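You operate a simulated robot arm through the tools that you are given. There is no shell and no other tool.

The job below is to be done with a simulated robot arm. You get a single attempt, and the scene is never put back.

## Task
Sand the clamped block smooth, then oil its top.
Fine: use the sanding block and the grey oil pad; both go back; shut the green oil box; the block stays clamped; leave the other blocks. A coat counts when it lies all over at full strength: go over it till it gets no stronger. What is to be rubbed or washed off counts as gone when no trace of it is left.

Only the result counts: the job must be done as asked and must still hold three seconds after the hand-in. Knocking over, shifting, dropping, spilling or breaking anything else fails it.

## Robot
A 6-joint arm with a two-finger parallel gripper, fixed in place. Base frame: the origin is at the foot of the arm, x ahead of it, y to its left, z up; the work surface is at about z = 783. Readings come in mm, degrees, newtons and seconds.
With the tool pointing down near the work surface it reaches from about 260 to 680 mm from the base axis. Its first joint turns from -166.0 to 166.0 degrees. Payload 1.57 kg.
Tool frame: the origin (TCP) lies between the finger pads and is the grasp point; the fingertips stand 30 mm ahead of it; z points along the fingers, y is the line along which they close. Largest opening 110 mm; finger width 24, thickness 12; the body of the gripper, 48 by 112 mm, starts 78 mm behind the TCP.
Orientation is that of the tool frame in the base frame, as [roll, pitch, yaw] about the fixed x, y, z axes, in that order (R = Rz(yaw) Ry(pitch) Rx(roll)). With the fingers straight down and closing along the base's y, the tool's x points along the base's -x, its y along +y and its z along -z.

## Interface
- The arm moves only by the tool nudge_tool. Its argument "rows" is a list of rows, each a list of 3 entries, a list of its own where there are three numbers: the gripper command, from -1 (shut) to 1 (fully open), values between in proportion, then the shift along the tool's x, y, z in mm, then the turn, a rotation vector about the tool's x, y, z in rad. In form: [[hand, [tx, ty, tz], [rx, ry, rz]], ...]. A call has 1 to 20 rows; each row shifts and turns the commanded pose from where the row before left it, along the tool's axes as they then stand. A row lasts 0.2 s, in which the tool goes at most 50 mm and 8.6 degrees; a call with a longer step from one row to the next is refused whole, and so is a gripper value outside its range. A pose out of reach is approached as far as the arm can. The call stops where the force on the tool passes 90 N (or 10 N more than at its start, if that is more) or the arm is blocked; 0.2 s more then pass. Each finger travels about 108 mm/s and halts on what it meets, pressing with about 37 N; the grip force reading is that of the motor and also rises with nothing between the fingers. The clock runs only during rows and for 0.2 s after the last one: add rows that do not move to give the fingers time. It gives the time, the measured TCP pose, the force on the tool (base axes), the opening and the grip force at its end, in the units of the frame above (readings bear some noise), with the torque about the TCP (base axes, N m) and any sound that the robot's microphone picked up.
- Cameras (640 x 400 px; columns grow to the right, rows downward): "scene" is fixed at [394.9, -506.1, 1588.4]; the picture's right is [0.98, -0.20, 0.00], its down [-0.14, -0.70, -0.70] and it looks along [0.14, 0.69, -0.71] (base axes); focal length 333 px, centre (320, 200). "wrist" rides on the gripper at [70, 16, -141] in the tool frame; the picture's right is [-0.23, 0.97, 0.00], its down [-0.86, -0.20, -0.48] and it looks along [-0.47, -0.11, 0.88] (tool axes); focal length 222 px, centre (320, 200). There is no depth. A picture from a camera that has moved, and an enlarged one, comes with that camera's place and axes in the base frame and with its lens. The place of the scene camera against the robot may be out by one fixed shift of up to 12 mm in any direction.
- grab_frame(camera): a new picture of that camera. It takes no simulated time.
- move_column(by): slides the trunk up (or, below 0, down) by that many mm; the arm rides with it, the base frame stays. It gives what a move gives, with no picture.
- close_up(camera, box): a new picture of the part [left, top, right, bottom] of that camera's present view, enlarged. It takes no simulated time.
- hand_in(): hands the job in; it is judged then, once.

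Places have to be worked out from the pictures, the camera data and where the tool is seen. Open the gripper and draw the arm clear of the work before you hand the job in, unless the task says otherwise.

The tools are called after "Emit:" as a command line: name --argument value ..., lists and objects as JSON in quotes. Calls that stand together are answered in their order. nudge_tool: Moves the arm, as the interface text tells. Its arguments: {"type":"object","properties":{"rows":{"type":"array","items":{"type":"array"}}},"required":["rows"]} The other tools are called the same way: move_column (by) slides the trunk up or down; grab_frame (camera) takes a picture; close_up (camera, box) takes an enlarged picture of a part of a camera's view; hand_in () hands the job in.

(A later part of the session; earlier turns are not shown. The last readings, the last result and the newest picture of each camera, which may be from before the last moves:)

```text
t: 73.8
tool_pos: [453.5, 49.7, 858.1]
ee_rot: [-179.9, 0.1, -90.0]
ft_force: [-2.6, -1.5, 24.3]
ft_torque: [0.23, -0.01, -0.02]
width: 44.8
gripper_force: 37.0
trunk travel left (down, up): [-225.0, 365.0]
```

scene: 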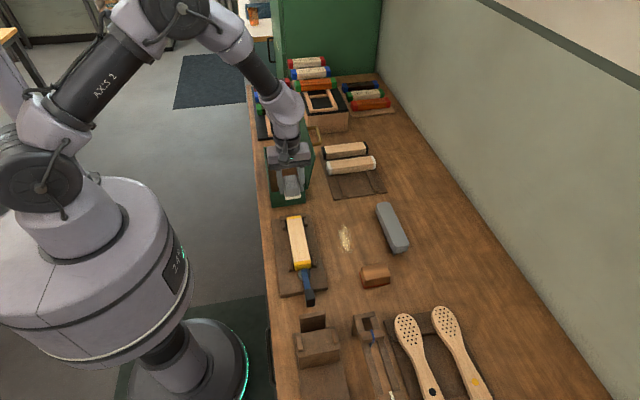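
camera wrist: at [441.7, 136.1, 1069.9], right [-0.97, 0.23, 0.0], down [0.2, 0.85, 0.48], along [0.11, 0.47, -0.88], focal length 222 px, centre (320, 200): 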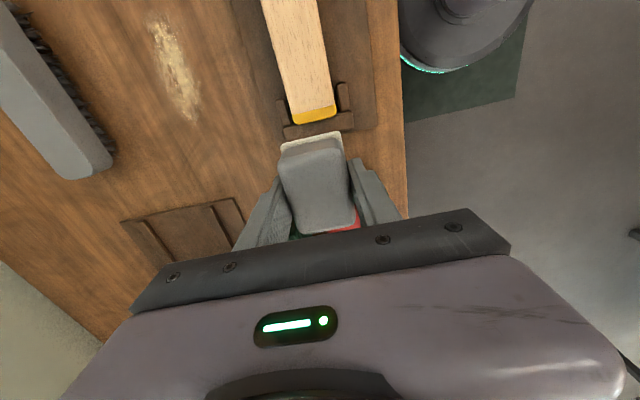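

Contact at 24 N. I'll scrub the near half back and forth.

Emit:
nudge_tool --rows '[[-1, [8, 0, 0.5], [0, 0, 0]], [-1, [8, 0, 0], [0, 0, 0]], [-1, [8, 0, 0], [0, 0, 0]], [-1, [-8, 0, 0], [0, 0, 0]], [-1, [-8, 0, 0], [0, 0, 0]], [-1, [-8, 0, 0], [0, 0, 0]], [-1, [8, 0, 0], [0, 0, 0]], [-1, [8, 0, 0], [0, 0, 0]], [-1, [8, 0, 0], [0, 0, 0]], [-1, [-8, 0, 0], [0, 0, 0]], [-1, [-8, 0, 0], [0, 0, 0]], [-1, [-8, 0, 0], [0, 0, 0]], [-1, [8, 0, 0], [0, 0, 0]], [-1, [8, 0, 0], [0, 0, 0]], [-1, [8, 0, 0], [0, 0, 0]], [-1, [-8, 0, 0], [0, 0, 0]], [-1, [-8, 0, 0], [0, 0, 0]], [-1, [-8, 0, 0], [0, 0, 0]], [-1, [0, 0, 0], [0, 0, 0]]]'

Emit:
nudge_tool --rows '[[-1, [0, 0, -10], [0, 0, 0]], [-1, [-20, 0, -30], [0, 0, 0]], [-1, [-40, 0, -20], [0, 0, 0]], [-1, [-40, 0, 0], [0, 0, 0]], [-1, [-40, 0, 0], [0, 0, 0]], [-1, [-15, 0, 0], [0, 0, 0]], [-1, [0, 0, 0], [0, 0, 0]], [-1, [0, 0, 0], [0, 0, 0]]]'

Emit:
close_up --camera "scene" --box '[270, 205, 330, 285]'

Emit:
close_up --camera "wrist" --box '[240, 0, 400, 140]'

```text
t: 77.8
tool_pos: [452.9, 47.4, 858.0]
ee_rot: [-179.7, 0.2, -90.1]
ft_force: [-2.7, -27.6, 68.2]
ft_torque: [-0.84, -0.73, -0.44]
width: 45.4
gripper_force: 36.7
trunk travel left (down, up): [-225.0, 365.0]
```

```text
t: 79.6
tool_pos: [453.1, 206.7, 914.6]
ee_rot: [-179.9, 0.0, -90.0]
ft_force: [-0.2, 0.4, -0.9]
ft_torque: [-0.02, 0.02, 0.03]
width: 45.4
gripper_force: 37.2
trunk travel left (down, up): [-225.0, 365.0]
```

```text
5.00 times, centred on (300, 245) of scene
camera zoom: at [394.9, -506.1, 1588.4], right [0.98, -0.2, 0.0], down [-0.14, -0.7, -0.7], along [0.14, 0.69, -0.71], focal length 1667 px, centre (420, -25)
```

zoom: 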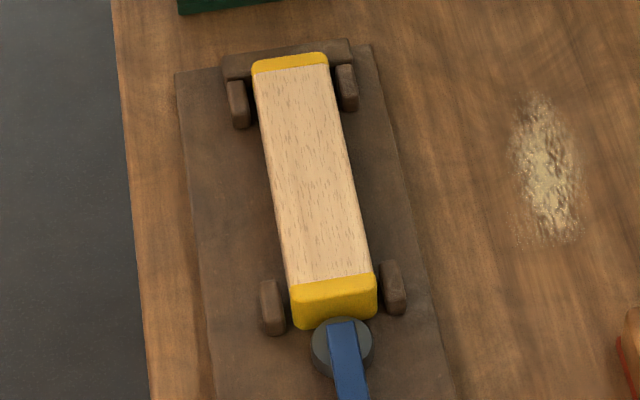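

```text
2.86 times, centred on (320, 70) of wrist
camera zoom: at [436.7, 136.4, 1055.5], right [-0.97, 0.23, 0.0], down [0.2, 0.85, 0.48], along [0.11, 0.47, -0.88], focal length 635 px, centre (320, 571)
```

zoom: 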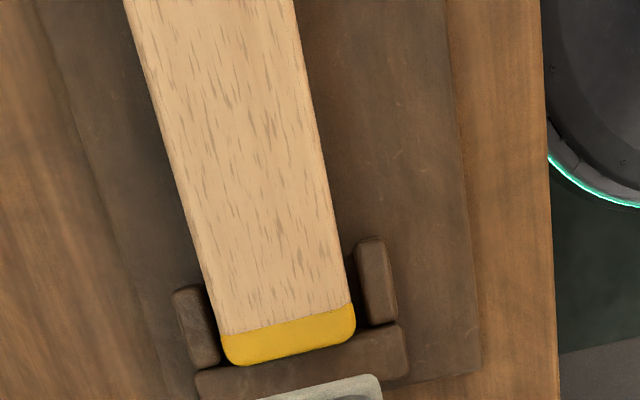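

Still inconclusive, and the force rose to 68 N, so the fingertips may have touched the block. I'll compare with the exact crop taken just after sanding.

Emit:
close_up --camera "scene" --box '[240, 190, 360, 310]'

Emit:
close_up --camera "scene" --box '[290, 225, 306, 235]'

Emit:
close_up --camera "scene" --box '[340, 155, 356, 165]'

Emit:
close_up --camera "scene" --box '[340, 225, 352, 240]'

```text
3.33 times, centred on (300, 250) of scene
camera zoom: at [394.9, -506.1, 1588.4], right [0.98, -0.2, 0.0], down [-0.14, -0.7, -0.7], along [0.14, 0.69, -0.71], focal length 1111 px, centre (387, 33)
```

zoom: 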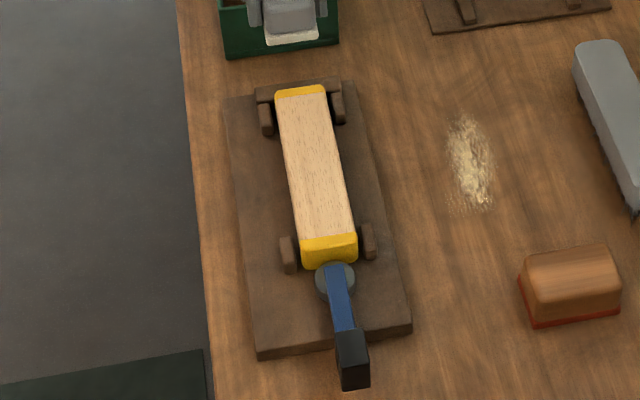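

```text
16.00 times, centred on (298, 230) of scene
camera zoom: at [394.9, -506.1, 1588.4], right [0.98, -0.2, 0.0], down [-0.14, -0.7, -0.7], along [0.14, 0.69, -0.71], focal length 5335 px, centre (672, -280)
```

zoom: 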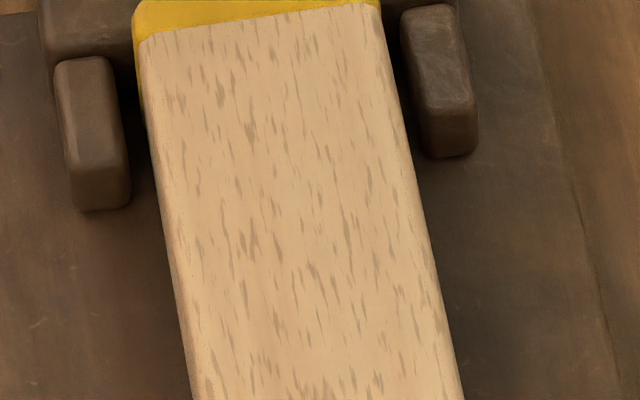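

```text
16.00 times, centred on (348, 160) of scene
camera zoom: at [394.9, -506.1, 1588.4], right [0.98, -0.2, 0.0], down [-0.14, -0.7, -0.7], along [0.14, 0.69, -0.71], focal length 5335 px, centre (-128, 840)
```

zoom: 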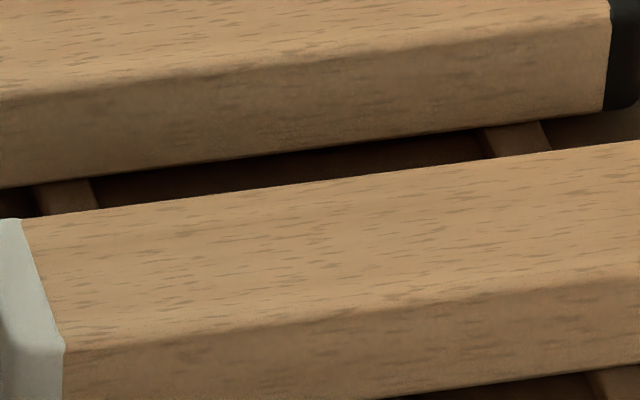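

```text
16.00 times, centred on (346, 232) of scene
camera zoom: at [394.9, -506.1, 1588.4], right [0.98, -0.2, 0.0], down [-0.14, -0.7, -0.7], along [0.14, 0.69, -0.71], focal length 5335 px, centre (-96, -320)
```

zoom: 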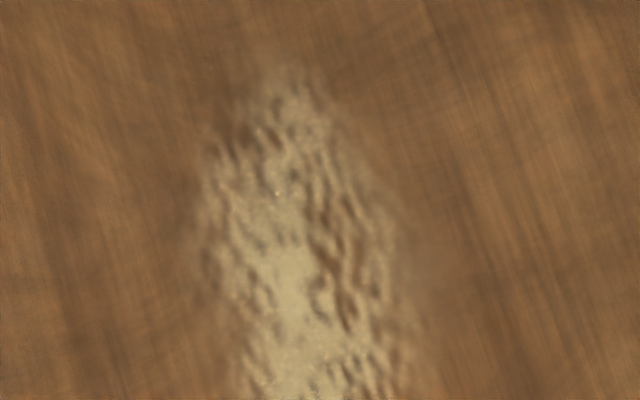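

The clamped block is still paler than its finished neighbours, so no oil has gone on. I'll check whether the felt really stands proud of the fingertips or the pad has slid up in the grip.

Emit:
close_up --camera "scene" --box '[275, 170, 315, 205]'

Emit:
close_up --camera "wrist" --box '[260, 120, 380, 240]'

```text
11.43 times, centred on (295, 188) of scene
camera zoom: at [394.9, -506.1, 1588.4], right [0.98, -0.2, 0.0], down [-0.14, -0.7, -0.7], along [0.14, 0.69, -0.71], focal length 3811 px, centre (606, 343)
```

zoom: 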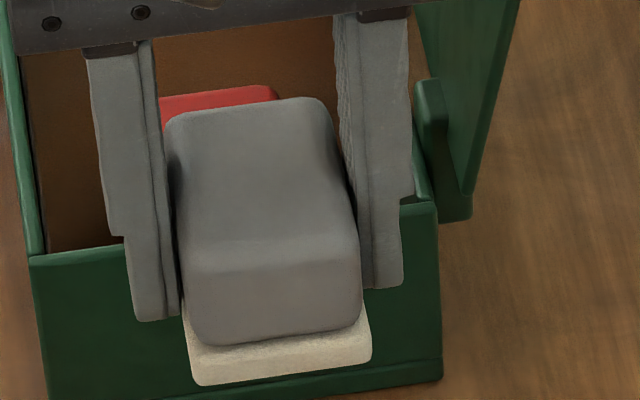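

```text
3.33 times, centred on (320, 180) of wrist
camera zoom: at [436.7, 136.4, 1055.5], right [-0.97, 0.23, 0.0], down [0.2, 0.85, 0.48], along [0.11, 0.47, -0.88], focal length 740 px, centre (320, 267)
```

zoom: 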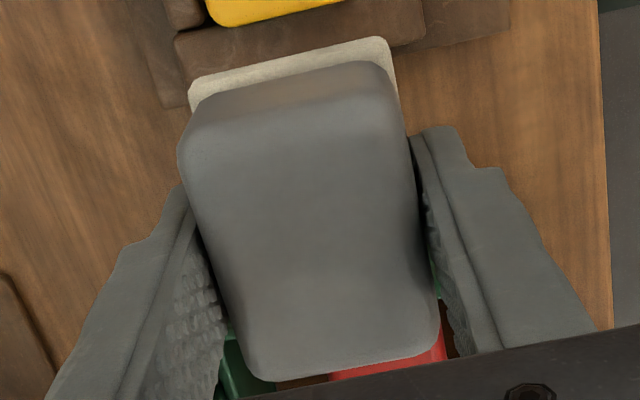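

The felt stands about 7 mm proud, so it did touch the wood. To find out whether this pad carries oil at all, I'll raise it well clear and tilt it so the scene camera sees the felt's underside.

Emit:
nudge_tool --rows '[[-1, [10, 0, -40], [0, 0, 0]], [-1, [10, 0, -40], [0, 0, 0]], [-1, [10, 0, -40], [0, 0, 0]], [-1, [10, 0, -40], [0, 0, 0]], [-1, [10, 0, -40], [0, 0, 0]], [-1, [0, 0, 0], [0, 0, 0]], [-1, [0, 0, 0], [0, 0.145, 0]], [-1, [0, 0, 0], [0, 0.145, 0]], [-1, [0, 0, 0], [0, 0.145, 0]], [-1, [0, 0, 0], [0, 0.145, 0]], [-1, [0, 0, 0], [0, 0.145, 0]], [-1, [0, 0, 0], [0, 0.145, 0]], [-1, [0, 0, 0], [0, 0.145, 0]], [-1, [0, 0, 0], [0, 0, 0]]]'

Emit:
grab_frame --camera "scene"

```text
t: 82.6
tool_pos: [454.5, 155.1, 1115.7]
ee_rot: [-179.9, -58.1, -90.2]
ft_force: [0.9, -0.2, -0.7]
ft_torque: [0.0, 0.01, -0.01]
width: 45.4
gripper_force: 36.7
trunk travel left (down, up): [-225.0, 365.0]
```

```text
taken
```

scene: 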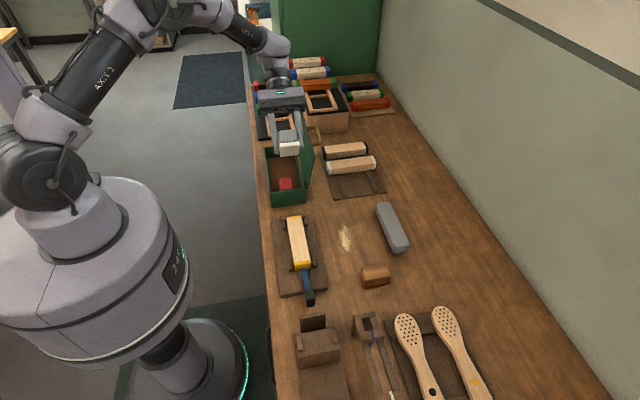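

The tilt works, so I'll go further and zoom in.

Emit:
nudge_tool --rows '[[-1, [0, 0, 0], [0, 0.145, 0]], [-1, [0, 0, 0], [0, 0.145, 0]], [-1, [0, 0, 0], [0, 0.145, 0]], [-1, [0, 0, 0], [0, 0, 0]]]'

Emit:
close_up --camera "scene" --box '[265, 115, 315, 165]'

```text
t: 83.6
tool_pos: [454.5, 155.7, 1116.3]
ee_rot: [180.0, -83.0, -90.0]
ft_force: [-0.5, -0.5, -1.3]
ft_torque: [0.0, 0.02, -0.01]
width: 45.3
gripper_force: 36.8
trunk travel left (down, up): [-225.0, 365.0]
```

```text
8.00 times, centred on (290, 140) of scene
camera zoom: at [394.9, -506.1, 1588.4], right [0.98, -0.2, 0.0], down [-0.14, -0.7, -0.7], along [0.14, 0.69, -0.71], focal length 2667 px, centre (560, 680)
```

zoom: 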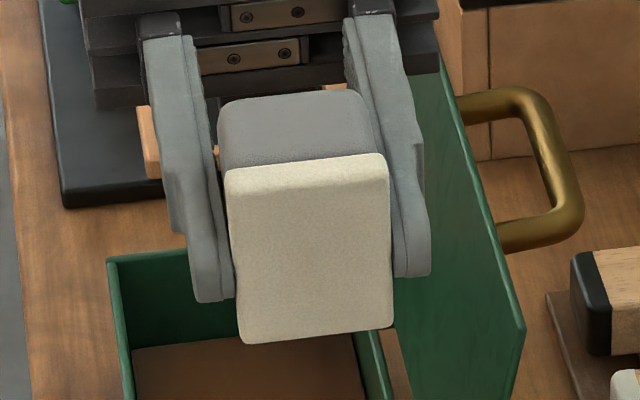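

The felt looks clean off-white. The wrist camera now faces along the bench toward -y, so I'll use it to check for other oil sources.

Emit:
grab_frame --camera "wrist"

Emit:
close_up --camera "scene" --box '[255, 135, 325, 210]'

```text
taken
camera wrist: at [437.9, 287.0, 1202.1], right [-0.97, 0.03, -0.23], down [0.2, 0.58, -0.79], along [0.11, -0.82, -0.57], focal length 222 px, centre (320, 200)
```

wrist: 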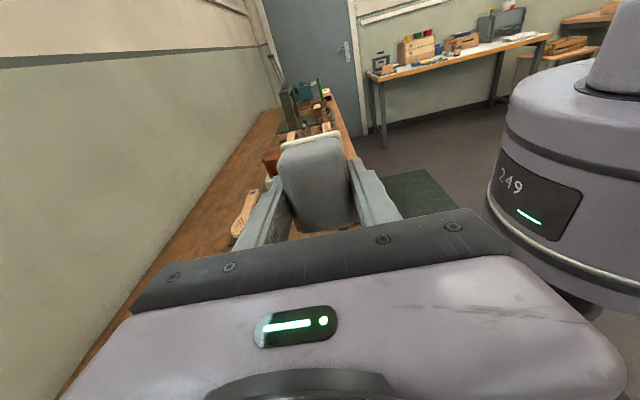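

```text
5.33 times, centred on (290, 172) of scene
camera zoom: at [394.9, -506.1, 1588.4], right [0.98, -0.2, 0.0], down [-0.14, -0.7, -0.7], along [0.14, 0.69, -0.71], focal length 1778 px, centre (480, 347)
```

zoom: 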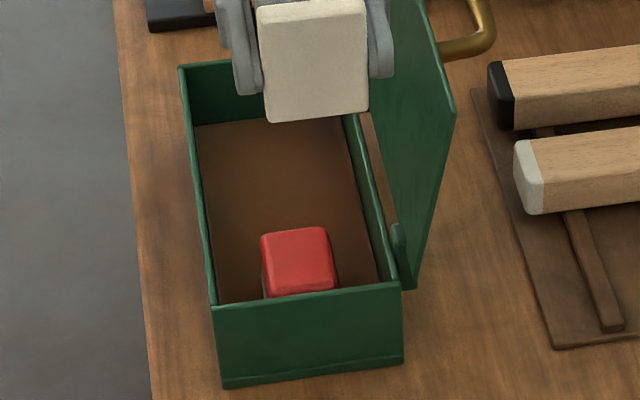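

I see no other oil source. To judge objectively, I'll go back to exactly the wrist pose used for the after-sanding picture and compare the wood's tone.

Emit:
nudge_tool --rows '[[-1, [0, 0, 0], [0, -0.145, 0]], [-1, [0, 0, 0], [0, -0.145, 0]], [-1, [0, 0, 0], [0, -0.145, 0]], [-1, [0, 0, 0], [0, -0.145, 0]], [-1, [0, 0, 0], [0, -0.145, 0]], [-1, [0, 0, 0], [0, -0.145, 0]], [-1, [0, 0, 0], [0, -0.145, 0]], [-1, [0, 0, 0], [0, -0.145, 0]], [-1, [0, 0, 0], [0, -0.145, 0]], [-1, [0, 0, 0], [0, -0.145, 0]], [-1, [0, 0, 0], [0, 0, 0]]]'

Emit:
nudge_tool --rows '[[-1, [0, 0, 0], [0, 0, 0.1428]], [-1, [0, 0, 0], [0, 0, 0.1428]], [-1, [0, 0, 0], [0, 0, 0.1428]], [-1, [0, 0, 0], [0, 0, 0.1428]], [-1, [0, 0, 0], [0, 0, 0.1428]], [-1, [0, 0, 0], [0, 0, 0.1428]], [-1, [0, 0, 0], [0, 0, 0.1428]], [-1, [0, 0, 0], [0, 0, 0.1428]], [-1, [0, 0, 0], [0, 0, 0.1428]], [-1, [0, 0, 0], [0, 0, 0.1428]], [-1, [0, 0, 0], [0, 0, 0.1428]], [-1, [-15.1, -12.2, 33.9], [0, 0, 0]], [-1, [-15.1, -12.2, 33.9], [0, 0, 0]], [-1, [-15.1, -12.2, 33.9], [0, 0, 0]], [-1, [-15.1, -12.2, 33.9], [0, 0, 0]], [-1, [-15.1, -12.2, 33.9], [0, 0, 0]], [-1, [-15.1, -12.2, 33.9], [0, 0, 0]], [-1, [0, 0, 0], [0, 0, 0]], [-1, [0, 0, 0], [0, 0, 0]]]'

Emit:
grab_frame --camera "wrist"

Emit:
close_up --camera "wrist" --box '[190, 0, 300, 110]'

Emit:
close_up --camera "wrist" --box '[180, 0, 460, 120]'

Emit:
close_up --camera "scene" --box '[270, 205, 330, 285]'

```text
t: 86.0
tool_pos: [454.7, 156.1, 1117.1]
ee_rot: [-179.9, 0.1, -90.0]
ft_force: [0.3, -0.3, -1.2]
ft_torque: [0.05, -0.04, 0.01]
width: 45.5
gripper_force: 37.1
trunk travel left (down, up): [-225.0, 365.0]
```

```text
t: 90.0
tool_pos: [543.2, 83.3, 911.7]
ee_rot: [-180.0, -0.1, 180.0]
ft_force: [0.3, 0.0, -0.5]
ft_torque: [0.02, 0.01, 0.0]
width: 45.4
gripper_force: 37.8
trunk travel left (down, up): [-225.0, 365.0]
```

```text
taken
camera wrist: at [472.5, 99.6, 1053.0], right [0.23, 0.97, 0.0], down [0.85, -0.2, 0.48], along [0.47, -0.11, -0.88], focal length 222 px, centre (320, 200)
```

wrist: 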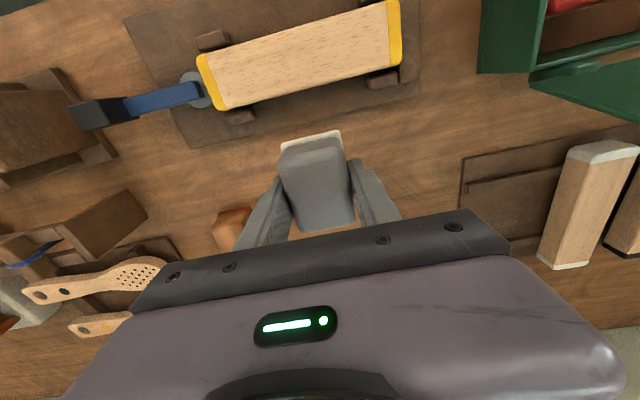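

```text
3.64 times, centred on (245, 55) of wrist
camera zoom: at [472.5, 99.6, 1053.0], right [0.23, 0.97, 0.0], down [0.85, -0.2, 0.48], along [0.47, -0.11, -0.88], focal length 808 px, centre (593, 727)
```

zoom: 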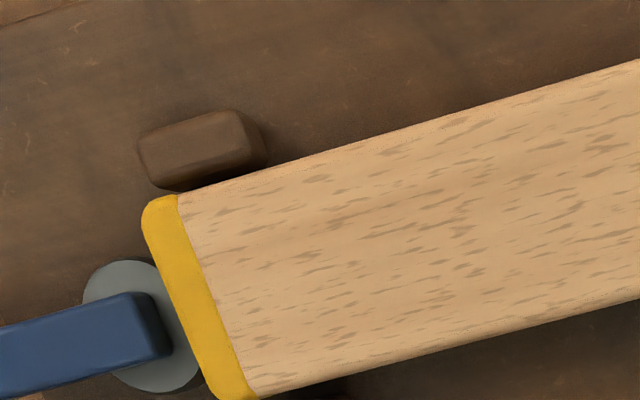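

```text
2.29 times, centred on (320, 60) of wrist
camera zoom: at [472.5, 99.6, 1053.0], right [0.23, 0.97, 0.0], down [0.85, -0.2, 0.48], along [0.47, -0.11, -0.88], focal length 508 px, centre (320, 520)
```

zoom: 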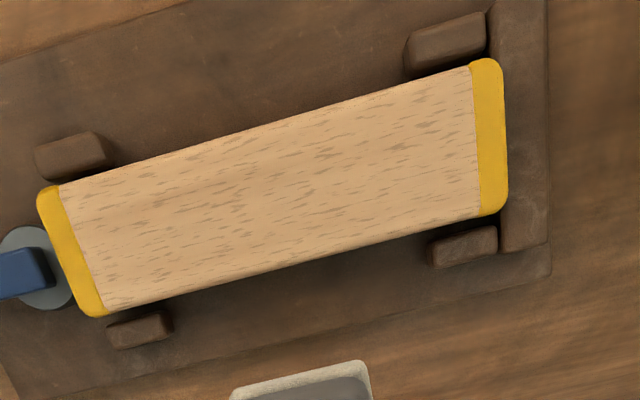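

```text
5.00 times, centred on (300, 245) of scene
camera zoom: at [394.9, -506.1, 1588.4], right [0.98, -0.2, 0.0], down [-0.14, -0.7, -0.7], along [0.14, 0.69, -0.71], focal length 1667 px, centre (420, -25)
```

zoom: 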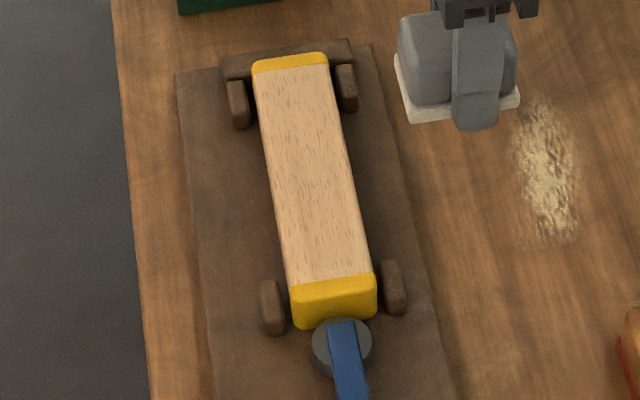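

There may be a slight warm tint on the harder-rubbed near half. I'll look at the middle of the block for a boundary.

Emit:
close_up --camera "wrist" --box '[240, 10, 360, 100]'

Emit:
close_up --camera "wrist" --box '[300, 0, 410, 100]'

Emit:
close_up --camera "scene" --box '[282, 213, 318, 273]'

```text
4.44 times, centred on (300, 55) of wrist
camera zoom: at [472.5, 99.6, 1053.0], right [0.23, 0.97, 0.0], down [0.85, -0.2, 0.48], along [0.47, -0.11, -0.88], focal length 987 px, centre (409, 844)
```

zoom: 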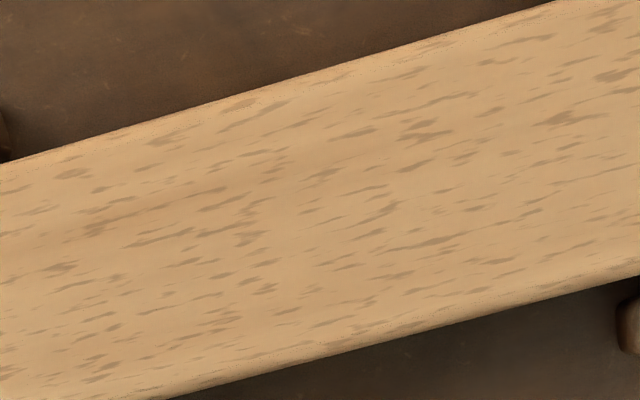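

```text
4.00 times, centred on (355, 50) of wrist
camera zoom: at [472.5, 99.6, 1053.0], right [0.23, 0.97, 0.0], down [0.85, -0.2, 0.48], along [0.47, -0.11, -0.88], focal length 888 px, centre (180, 800)
```

zoom: 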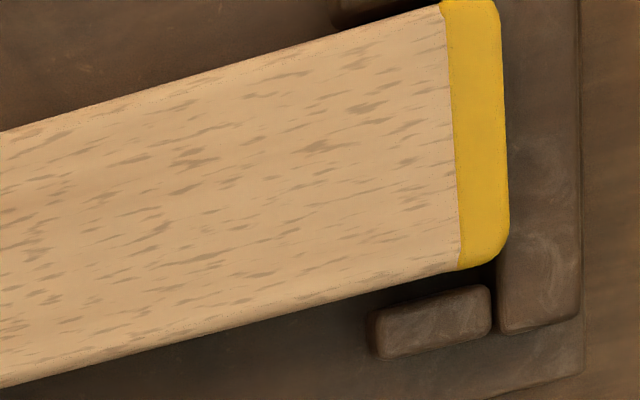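

```text
6.67 times, centred on (300, 243) of scene
camera zoom: at [394.9, -506.1, 1588.4], right [0.98, -0.2, 0.0], down [-0.14, -0.7, -0.7], along [0.14, 0.69, -0.71], focal length 2223 px, centre (453, -87)
```

zoom: 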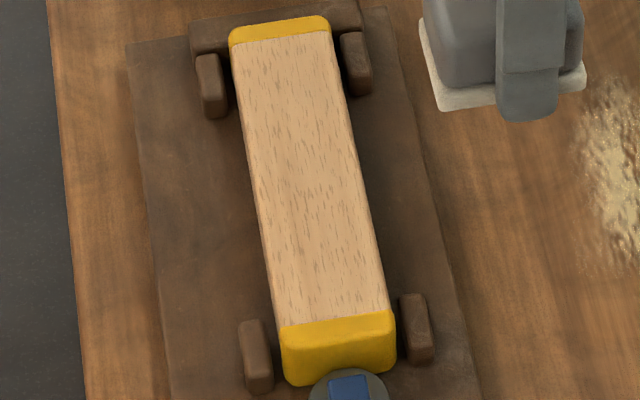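

A faint amber tint does seem to be building on the near half, so the coat grows slowly. In this orientation the pad's 62 mm side spans the whole block width, so I'll keep it for long strokes. Moving over the block and down to contact.

Emit:
nudge_tool --rows '[[-1, [30, 0.8, 0], [0, 0, 0]], [-1, [30, 0.8, 0], [0, 0, 0]], [-1, [30, 0.7, 0], [0, 0, 0]], [-1, [0, 0, 0], [0, 0, 0]], [-1, [0, 0, 25], [0, 0, 0]], [-1, [0, 0, 20], [0, 0, 0]], [-1, [0, 0, 7], [0, 0, 0]], [-1, [0, 0, 0], [0, 0, 0]], [-1, [0, 0, 1], [0, 0, 0]], [-1, [0, 0, 1], [0, 0, 0]], [-1, [0, 0, 0], [0, 0, 0]]]'

```text
t: 92.4
tool_pos: [456.2, 85.3, 859.9]
ee_rot: [-180.0, 0.1, -180.0]
ft_force: [-0.4, 0.0, -0.7]
ft_torque: [0.01, -0.02, 0.01]
width: 45.3
gripper_force: 36.9
trunk travel left (down, up): [-225.0, 365.0]
```

Emit:
nudge_tool --rows '[[-1, [0, 0, 1], [0, 0, 0]], [-1, [0, 0, 1], [0, 0, 0]], [-1, [0, 0, 0], [0, 0, 0]]]'

```text
t: 93.2
tool_pos: [455.9, 83.0, 858.3]
ee_rot: [180.0, 0.2, -180.0]
ft_force: [1.7, -3.7, 23.8]
ft_torque: [-0.23, 0.0, 0.0]
width: 45.4
gripper_force: 37.5
trunk travel left (down, up): [-225.0, 365.0]
```

24 N contact with the pad spanning the width. Long strokes now.

Emit:
nudge_tool --rows '[[-1, [0, 13, 0], [0, 0, 0]], [-1, [0, 13, 0], [0, 0, 0]], [-1, [0, 13, 0], [0, 0, 0]], [-1, [0, 13, 0], [0, 0, 0]], [-1, [0, 13, 0], [0, 0, 0]], [-1, [0, -13, 0], [0, 0, 0]], [-1, [0, -13, 0], [0, 0, 0]], [-1, [0, -13, 0], [0, 0, 0]], [-1, [0, -13, 0], [0, 0, 0]], [-1, [0, -13, 0], [0, 0, 0]], [-1, [0, -13, 0], [0, 0, 0]], [-1, [0, -13, 0], [0, 0, 0]], [-1, [0, -13, 0], [0, 0, 0]], [-1, [0, -13, 0], [0, 0, 0]], [-1, [0, -13, 0], [0, 0, 0]], [-1, [0, 13, 0], [0, 0, 0]], [-1, [0, 13, 0], [0, 0, 0]], [-1, [0, 13, 0], [0, 0, 0]], [-1, [0, 13, 0], [0, 0, 0]], [-1, [0, 13, 0], [0, 0, 0]]]'

Emit:
close_up --camera "wrist" --box '[180, 80, 460, 240]'

Emit:
close_up --camera "scene" --box '[270, 205, 330, 285]'

```text
t: 97.4
tool_pos: [454.0, 83.8, 859.2]
ee_rot: [179.9, 0.1, 180.0]
ft_force: [-0.9, -14.5, 39.9]
ft_torque: [-1.05, 0.09, 0.07]
width: 45.3
gripper_force: 36.6
trunk travel left (down, up): [-225.0, 365.0]
```

```text
2.29 times, centred on (320, 160) of wrist
camera zoom: at [383.2, 99.1, 999.6], right [0.23, 0.97, 0.0], down [0.85, -0.2, 0.48], along [0.47, -0.11, -0.88], focal length 508 px, centre (320, 291)
```

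zoom: 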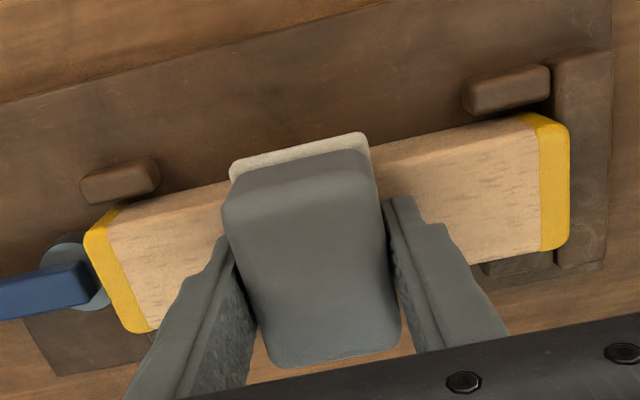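

```text
5.00 times, centred on (300, 245) of scene
camera zoom: at [394.9, -506.1, 1588.4], right [0.98, -0.2, 0.0], down [-0.14, -0.7, -0.7], along [0.14, 0.69, -0.71], focal length 1667 px, centre (420, -25)
```

zoom: 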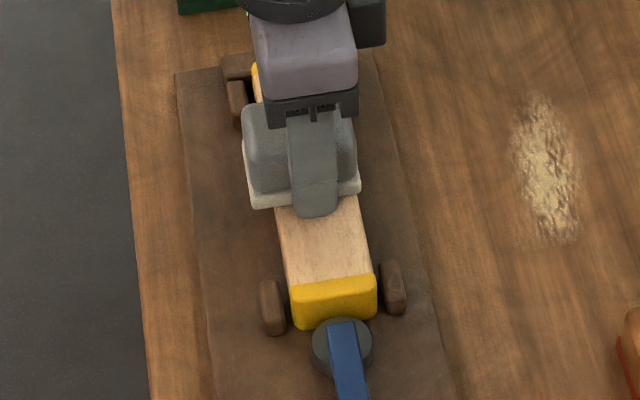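

40 N is more than needed, so I'll ease off 1 mm and continue with several stroke calls.

Emit:
nudge_tool --rows '[[-1, [0, 13, -1], [0, 0, 0]], [-1, [0, 13, 0], [0, 0, 0]], [-1, [0, 13, 0], [0, 0, 0]], [-1, [0, 13, 0], [0, 0, 0]], [-1, [0, 15, 0], [0, 0, 0]], [-1, [0, -15, 0], [0, 0, 0]], [-1, [0, -13, 0], [0, 0, 0]], [-1, [0, -13, 0], [0, 0, 0]], [-1, [0, -13, 0], [0, 0, 0]], [-1, [0, -13, 0], [0, 0, 0]], [-1, [0, -13, 0], [0, 0, 0]], [-1, [0, -13, 0], [0, 0, 0]], [-1, [0, -13, 0], [0, 0, 0]], [-1, [0, -13, 0], [0, 0, 0]], [-1, [0, -13, 0], [0, 0, 0]], [-1, [0, 13, 0], [0, 0, 0]], [-1, [0, 13, 0], [0, 0, 0]], [-1, [0, 13, 0], [0, 0, 0]], [-1, [0, 13, 0], [0, 0, 0]], [-1, [0, 13, 0], [0, 0, 0]]]'

Emit:
nudge_tool --rows '[[-1, [0, 13, 0], [0, 0, 0]], [-1, [0, 13, 0], [0, 0, 0]], [-1, [0, 13, 0], [0, 0, 0]], [-1, [0, 13, 0], [0, 0, 0]], [-1, [0, 15, 0], [0, 0, 0]], [-1, [0, -15, 0], [0, 0, 0]], [-1, [0, -13, 0], [0, 0, 0]], [-1, [0, -13, 0], [0, 0, 0]], [-1, [0, -13, 0], [0, 0, 0]], [-1, [0, -13, 0], [0, 0, 0]], [-1, [0, -13, 0], [0, 0, 0]], [-1, [0, -13, 0], [0, 0, 0]], [-1, [0, -13, 0], [0, 0, 0]], [-1, [0, -13, 0], [0, 0, 0]], [-1, [0, -13, 0], [0, 0, 0]], [-1, [0, 13, 0], [0, 0, 0]], [-1, [0, 13, 0], [0, 0, 0]], [-1, [0, 13, 0], [0, 0, 0]], [-1, [0, 13, 0], [0, 0, 0]], [-1, [0, 13, 0], [0, 0, 0]]]'

Emit:
close_up --camera "wrist" --box '[180, 80, 460, 240]'

Emit:
close_up --camera "scene" --box '[270, 205, 330, 285]'

```text
t: 101.6
tool_pos: [454.7, 85.2, 857.9]
ee_rot: [179.9, 0.1, -180.0]
ft_force: [-0.8, -7.1, 21.0]
ft_torque: [-0.55, 0.05, 0.05]
width: 45.5
gripper_force: 36.9
trunk travel left (down, up): [-225.0, 365.0]
```

```text
t: 105.8
tool_pos: [453.4, 84.7, 858.2]
ee_rot: [179.9, 0.0, 180.0]
ft_force: [-1.9, -5.4, 19.5]
ft_torque: [-0.44, 0.05, 0.05]
width: 45.3
gripper_force: 37.3
trunk travel left (down, up): [-225.0, 365.0]
```

```text
2.29 times, centred on (320, 160) of wrist
camera zoom: at [384.4, 100.4, 999.7], right [0.23, 0.97, 0.0], down [0.85, -0.2, 0.48], along [0.47, -0.11, -0.88], focal length 508 px, centre (320, 291)
```

zoom: 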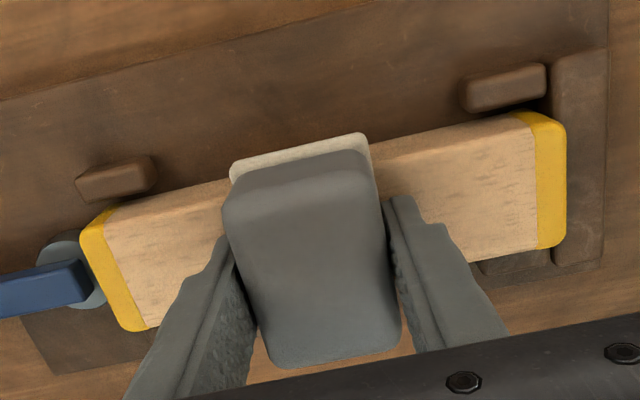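

```text
5.00 times, centred on (300, 245) of scene
camera zoom: at [394.9, -506.1, 1588.4], right [0.98, -0.2, 0.0], down [-0.14, -0.7, -0.7], along [0.14, 0.69, -0.71], focal length 1667 px, centre (420, -25)
```

zoom: 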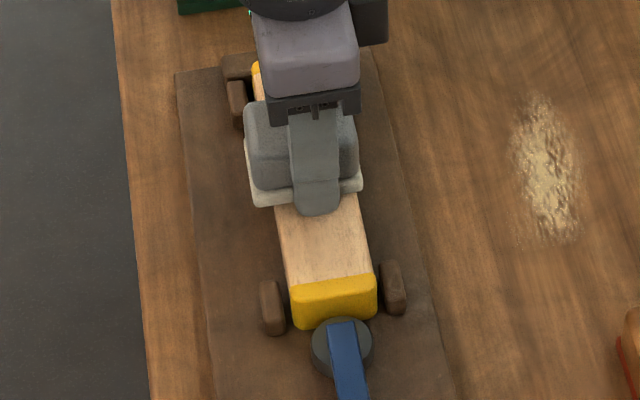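

Still no clear build-up at these speeds. Next test is very slow movement with steady pressure at the centre, then lift and look.

Emit:
nudge_tool --rows '[[-1, [0, 2, 0], [0, 0, 0]], [-1, [0, 2, 0], [0, 0, 0]], [-1, [0, 2, 0], [0, 0, 0]], [-1, [0, 2, 0], [0, 0, 0]], [-1, [0, 2, 0], [0, 0, 0]], [-1, [0, 0, 0], [0, 0, 0]], [-1, [0, 0, 0], [0, 0, 0]], [-1, [0, 0, 0], [0, 0, 0]], [-1, [0, 0, 0], [0, 0, 0]], [-1, [0, 0, 0], [0, 0, 0]], [-1, [0, -2, 0], [0, 0, 0]], [-1, [0, -2, 0], [0, 0, 0]], [-1, [0, -2, 0], [0, 0, 0]], [-1, [0, -2, 0], [0, 0, 0]], [-1, [0, -2, 0], [0, 0, 0]], [-1, [0, 0, 0], [0, 0, 0]], [-1, [0, 0, 0], [0, 0, 0]], [-1, [0, 0, 0], [0, 0, 0]], [-1, [0, 0, 0], [0, 0, 0]], [-1, [0, 0, 0], [0, 0, 0]]]'

Emit:
nudge_tool --rows '[[-1, [0, 0, -10], [0, 0, 0]], [-1, [0, 0, -25], [0, 0, 0]], [-1, [0, 0, -22], [0, 0, 0]], [-1, [-30, 0, 0], [0, 0, 0]], [-1, [-30, 0, 0], [0, 0, 0]], [-1, [-30, 0, 0], [0, 0, 0]], [-1, [0, 0, 0], [0, 0, 0]], [-1, [0, 0, 0], [0, 0, 0]]]'

Emit:
close_up --camera "wrist" --box '[180, 0, 460, 120]'

Emit:
close_up --camera "scene" --box '[270, 205, 330, 285]'

Emit:
grab_frame --camera "wrist"

```text
t: 110.0
tool_pos: [454.4, 86.0, 859.3]
ee_rot: [-180.0, 0.0, 180.0]
ft_force: [7.8, 9.7, 29.5]
ft_torque: [0.36, -0.17, -0.04]
width: 45.4
gripper_force: 37.2
trunk travel left (down, up): [-225.0, 365.0]
```

```text
t: 111.8
tool_pos: [545.9, 85.2, 918.4]
ee_rot: [-180.0, -0.1, -180.0]
ft_force: [0.3, -0.1, -0.7]
ft_torque: [-0.06, -0.01, -0.02]
width: 45.3
gripper_force: 36.9
trunk travel left (down, up): [-225.0, 365.0]
```

```text
2.29 times, centred on (320, 60) of wrist
camera zoom: at [475.9, 101.9, 1058.9], right [0.23, 0.97, 0.0], down [0.86, -0.2, 0.48], along [0.47, -0.11, -0.88], focal length 508 px, centre (320, 520)
```

zoom: 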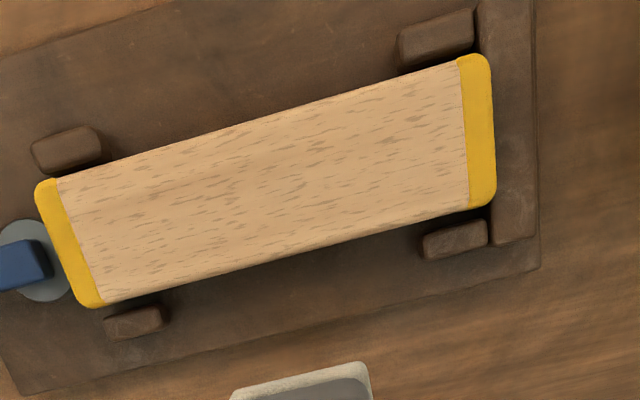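

```text
5.00 times, centred on (300, 245) of scene
camera zoom: at [394.9, -506.1, 1588.4], right [0.98, -0.2, 0.0], down [-0.14, -0.7, -0.7], along [0.14, 0.69, -0.71], focal length 1667 px, centre (420, -25)
```

zoom: 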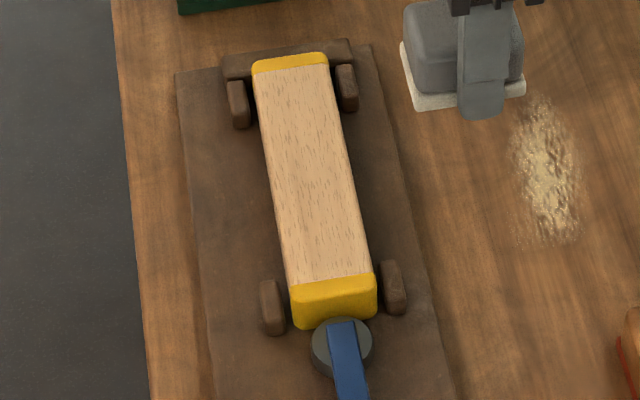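

```text
taken
camera wrist: at [475.9, 101.9, 1058.9], right [0.23, 0.97, 0.0], down [0.86, -0.2, 0.48], along [0.47, -0.11, -0.88], focal length 222 px, centre (320, 200)
```

wrist: 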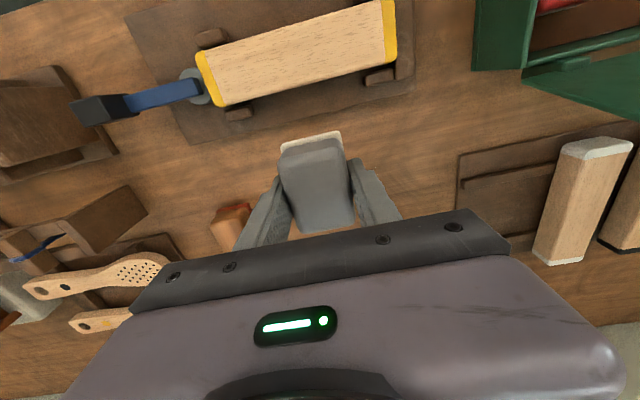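

There still isn't any oil. Looking back, the faint darker smear in the middle sits exactly where the scuff was. That suggests a trace of roughness remains (the sander had slid up in my grip on the later passes) and the oil won't take until it is gone. I'll put the pad back in the box first, then sand again. Rising and turning now.

Emit:
nudge_tool --rows '[[-1, [0, 0, -42.3], [0, 0, 0]], [-1, [0, 0, -42.3], [0, 0, 0]], [-1, [0, 0, -42.4], [0, 0, 0]], [-1, [0, 0, 0], [0, 0, -0.1428]], [-1, [0, 0, 0], [0, 0, -0.1428]], [-1, [0, 0, 0], [0, 0, -0.1428]], [-1, [0, 0, 0], [0, 0, -0.1428]], [-1, [0, 0, 0], [0, 0, -0.1428]], [-1, [0, 0, 0], [0, 0, -0.1428]], [-1, [0, 0, 0], [0, 0, -0.1428]], [-1, [0, 0, 0], [0, 0, -0.1428]], [-1, [0, 0, 0], [0, 0, -0.1428]], [-1, [0, 0, 0], [0, 0, -0.1428]], [-1, [0, 0, 0], [0, 0, -0.1428]], [-1, [0, 0, 0], [0, 0, 0]]]'

Emit:
nudge_tool --rows '[[-1, [-42.58, 10.61, 0], [0, 0, 0]], [-1, [-42.58, 10.61, 0], [0, 0, 0]], [-1, [-42.58, 10.61, 0], [0, 0, 0]], [-1, [-42.58, 10.61, 0], [0, 0, 0]], [-1, [-42.58, 10.61, 0], [0, 0, 0]], [-1, [-42.58, 10.61, 0], [0, 0, 0]], [-1, [-42.58, 10.61, 0], [0, 0, 0]], [-1, [-42.58, 10.61, 0], [0, 0, 0]], [-1, [-42.58, 10.61, 0], [0, 0, 0]], [-1, [0, 0, 0], [0, 0, 0]], [-1, [0, 0, 40], [0, 0, 0]], [-1, [0, 0, 40], [0, 0, 0]], [-1, [0, 0, 40], [0, 0, 0]], [-1, [0, 0, 0], [0, 0, 0]], [-1, [0, 0, 0], [0, 0, 0]]]'

Emit:
grab_frame --camera "wrist"

Emit:
close_up --camera "scene" --box '[250, 90, 350, 210]'

Emit:
close_up --camera "scene" --box '[270, 205, 330, 285]'

```text
t: 115.0
tool_pos: [546.4, 84.1, 1040.6]
ee_rot: [180.0, 0.0, -89.9]
ft_force: [-0.3, 0.1, -1.3]
ft_torque: [0.02, 0.03, 0.01]
width: 45.2
gripper_force: 36.9
trunk travel left (down, up): [-225.0, 365.0]
```

```text
t: 118.2
tool_pos: [449.1, 467.9, 919.4]
ee_rot: [-180.0, 0.1, -90.0]
ft_force: [-0.5, 0.6, -0.6]
ft_torque: [0.01, -0.01, 0.01]
width: 45.3
gripper_force: 36.5
trunk travel left (down, up): [-225.0, 365.0]
```

```text
taken
camera wrist: at [432.9, 398.2, 1061.4], right [-0.97, 0.23, 0.0], down [0.2, 0.85, 0.48], along [0.11, 0.47, -0.88], focal length 222 px, centre (320, 200)
```

wrist: 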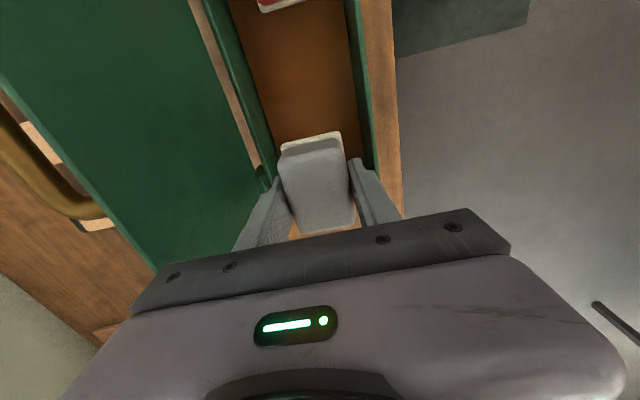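

```text
3.33 times, centred on (300, 150) of scene
camera zoom: at [394.9, -506.1, 1588.4], right [0.98, -0.2, 0.0], down [-0.14, -0.7, -0.7], along [0.14, 0.69, -0.71], focal length 1111 px, centre (387, 367)
```

zoom: 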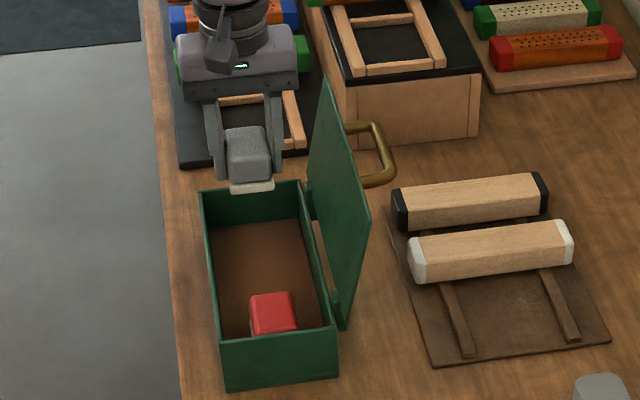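

```text
5.00 times, centred on (300, 245) of scene
camera zoom: at [394.9, -506.1, 1588.4], right [0.98, -0.2, 0.0], down [-0.14, -0.7, -0.7], along [0.14, 0.69, -0.71], focal length 1667 px, centre (420, -25)
```

zoom: 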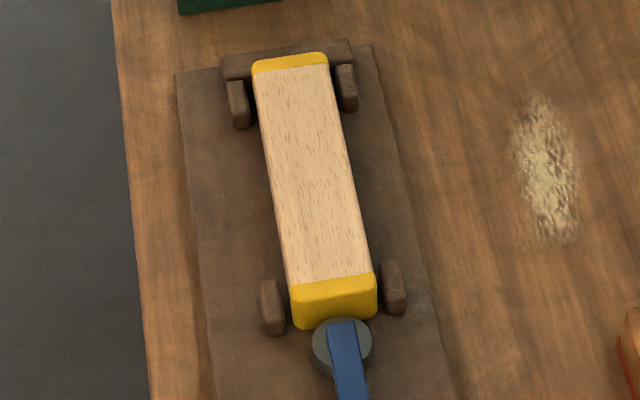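

Aligned over its old spot. Lowering the pad into the box.

Emit:
nudge_tool --rows '[[-1, [0, 0, 30], [0, 0, 0]], [-1, [0, 0, 30], [0, 0, 0]], [-1, [0, 0, 20], [0, 0, 0]], [-1, [0, 0, 6], [0, 0, 0]], [-1, [0, 0, 0], [0, 0, 0]], [-1, [0, 0, 0], [0, 0, 0]], [-1, [0, 0, 1.5], [0, 0, 0]], [-1, [0, 0, 1.5], [0, 0, 0]], [-1, [0, 0, 0], [0, 0, 0]]]'

Emit:
close_up --camera "scene" --box '[250, 100, 330, 190]'

```text
t: 120.2
tool_pos: [450.0, 467.8, 831.7]
ee_rot: [-180.0, 0.0, -90.0]
ft_force: [-0.9, -0.7, -0.4]
ft_torque: [0.02, 0.04, -0.01]
width: 45.3
gripper_force: 37.5
trunk travel left (down, up): [-225.0, 365.0]
```

```text
4.44 times, centred on (290, 145) of scene
camera zoom: at [394.9, -506.1, 1588.4], right [0.98, -0.2, 0.0], down [-0.14, -0.7, -0.7], along [0.14, 0.69, -0.71], focal length 1482 px, centre (453, 444)
```

zoom: 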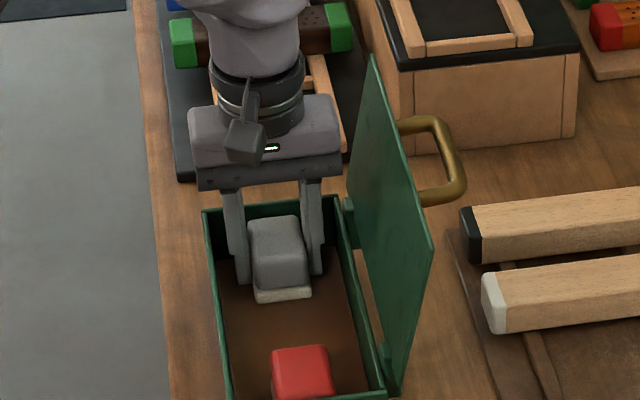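

Emit:
nudge_tool --rows '[[-1, [0, 0, 1], [0, 0, 0]], [-1, [0, 0, 1], [0, 0, 0]], [-1, [0, 0, 0], [0, 0, 0]]]'

```text
t: 121.0
tool_pos: [448.9, 467.9, 829.8]
ee_rot: [179.9, 0.0, -89.9]
ft_force: [-0.2, -0.1, -0.2]
ft_torque: [-0.03, -0.01, -0.01]
width: 45.3
gripper_force: 37.9
trunk travel left (down, up): [-225.0, 365.0]
```

Emit:
nudge_tool --rows '[[-1, [0, 0, 1], [0, 0, 0]], [-1, [0, 0, 1], [0, 0, 0]], [-1, [0, 0, 0], [0, 0, 0]]]'

```text
t: 121.8
tool_pos: [449.5, 468.6, 829.9]
ee_rot: [-179.9, 0.0, -90.0]
ft_force: [0.2, 3.6, 12.0]
ft_torque: [-0.04, 0.28, -0.06]
width: 45.2
gripper_force: 36.7
trunk travel left (down, up): [-225.0, 365.0]
```

It touches the box floor with 12 N. Releasing and rising.

Emit:
nudge_tool --rows '[[-1, [0, 0, -0.5], [0, 0, 0]], [-0.1, [0, 0, 0], [0, 0, 0]], [0.13, [0, 0, 0], [0, 0, 0]], [0.13, [0, 0, 0], [0, 0, 0]], [0.13, [0, 0, -20], [0, 0, 0]], [0.13, [0, 0, -40], [0, 0, 0]], [0.13, [0, 0, -40], [0, 0, 0]], [0.13, [0, 0, -40], [0, 0, 0]], [0.13, [0, 0, -40], [0, 0, 0]], [0.13, [0, 0, -33], [0, 0, 0]], [0.13, [0, 0, 0], [0, 0, 0]]]'

Emit:
grab_frame --camera "wrist"

Emit:
close_up --camera "scene" --box '[255, 135, 325, 210]'

```text
t: 124.2
tool_pos: [447.4, 468.7, 1038.6]
ee_rot: [-180.0, 0.0, -90.0]
ft_force: [0.3, -1.1, 0.0]
ft_torque: [-0.03, 0.04, 0.02]
width: 62.3
gripper_force: 0.0
trunk travel left (down, up): [-225.0, 365.0]
```

```text
taken
camera wrist: at [430.8, 399.1, 1179.6], right [-0.97, 0.23, 0.0], down [0.2, 0.86, 0.48], along [0.11, 0.47, -0.88], focal length 222 px, centre (320, 200)
```

wrist: 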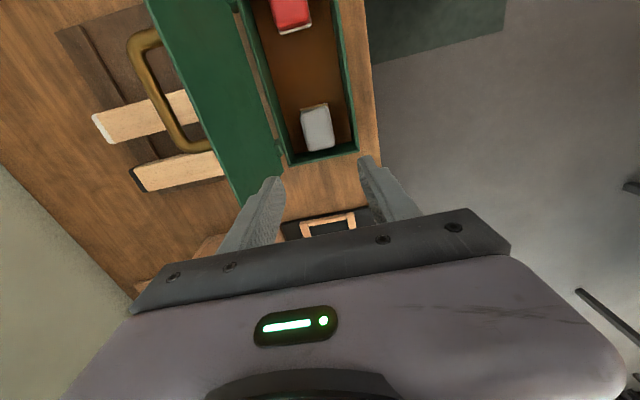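

```text
5.33 times, centred on (290, 172) of scene
camera zoom: at [394.9, -506.1, 1588.4], right [0.98, -0.2, 0.0], down [-0.14, -0.7, -0.7], along [0.14, 0.69, -0.71], focal length 1778 px, centre (480, 347)
```

zoom: 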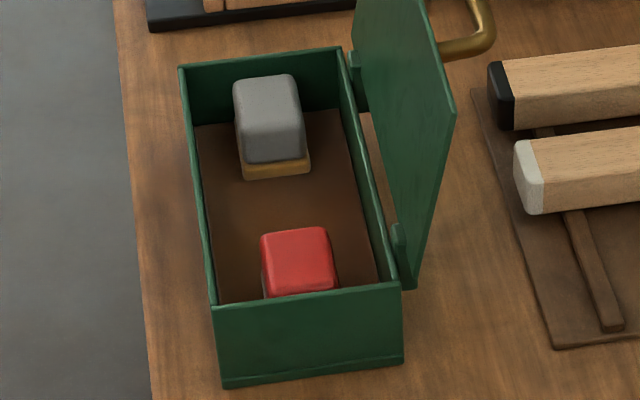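

The felt has turned amber: pressing it on the box floor is what loads it with oil, so the pad was simply dry before. Before oiling I'll inspect the sanded top closely with an empty hand, in case any scuff remains.

Emit:
nudge_tool --rows '[[0.13, [40, 1.1, 0], [0, 0, 0]], [0.13, [40, 1.1, 0], [0, 0, 0]], [0.13, [40, 1.1, 0], [0, 0, 0]], [0.13, [40, 1.1, 0], [0, 0, 0]], [0.13, [40, 1.1, 0], [0, 0, 0]], [0.13, [40, 1.1, 0], [0, 0, 0]], [0.13, [40, 1.1, 0], [0, 0, 0]], [0.13, [40, 1.1, 0], [0, 0, 0]], [0.13, [39, 1.2, 0], [0, 0, 0]], [0.13, [0, 0, 36], [0, 0, 0]], [0.13, [0, 0, 36], [0, 0, 0]], [0.13, [0, 0, 36], [0, 0, 0]], [0.13, [0, 0, 0], [0, 0, 0]], [0.13, [0, 0, 0], [0, 0, 0]]]'

Emit:
grab_frame --camera "wrist"

Emit:
close_up --camera "wrist" --box '[250, 0, 390, 100]'

Emit:
close_up --camera "wrist" --box '[250, 90, 390, 200]'

```text
t: 127.2
tool_pos: [438.5, 106.1, 935.2]
ee_rot: [-179.9, 0.0, -90.0]
ft_force: [-0.5, 0.0, -0.3]
ft_torque: [0.0, 0.02, 0.03]
width: 62.1
gripper_force: 0.1
trunk travel left (down, up): [-225.0, 365.0]
```

```text
taken
camera wrist: at [421.1, 36.3, 1075.9], right [-0.97, 0.23, 0.0], down [0.2, 0.85, 0.48], along [0.11, 0.47, -0.88], focal length 222 px, centre (320, 200)
```

wrist: 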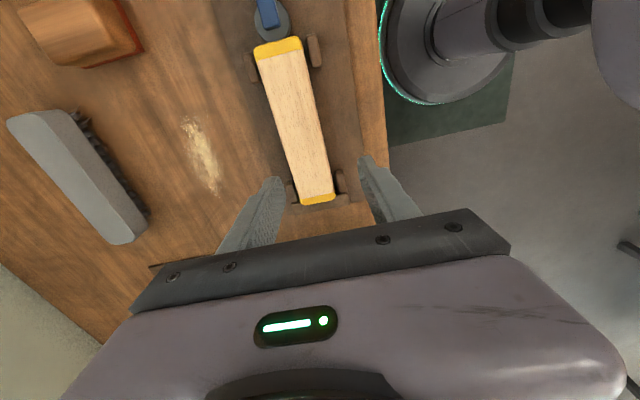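

```text
4.00 times, centred on (320, 50) of wrist
camera zoom: at [421.1, 36.3, 1075.9], right [-0.97, 0.23, 0.0], down [0.2, 0.85, 0.48], along [0.11, 0.47, -0.88], focal length 888 px, centre (320, 800)
```

zoom: 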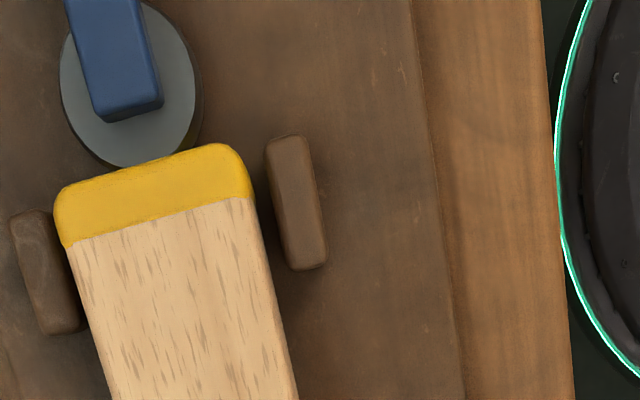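

```text
3.64 times, centred on (320, 145) of wrist
camera zoom: at [421.1, 36.3, 1075.9], right [-0.97, 0.23, 0.0], down [0.2, 0.85, 0.48], along [0.11, 0.47, -0.88], focal length 808 px, centre (320, 400)
```

zoom: 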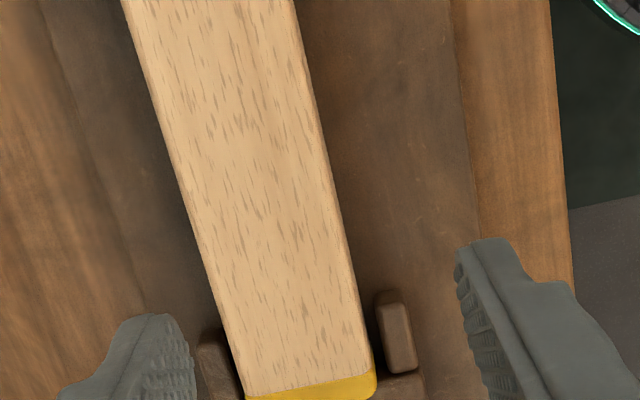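

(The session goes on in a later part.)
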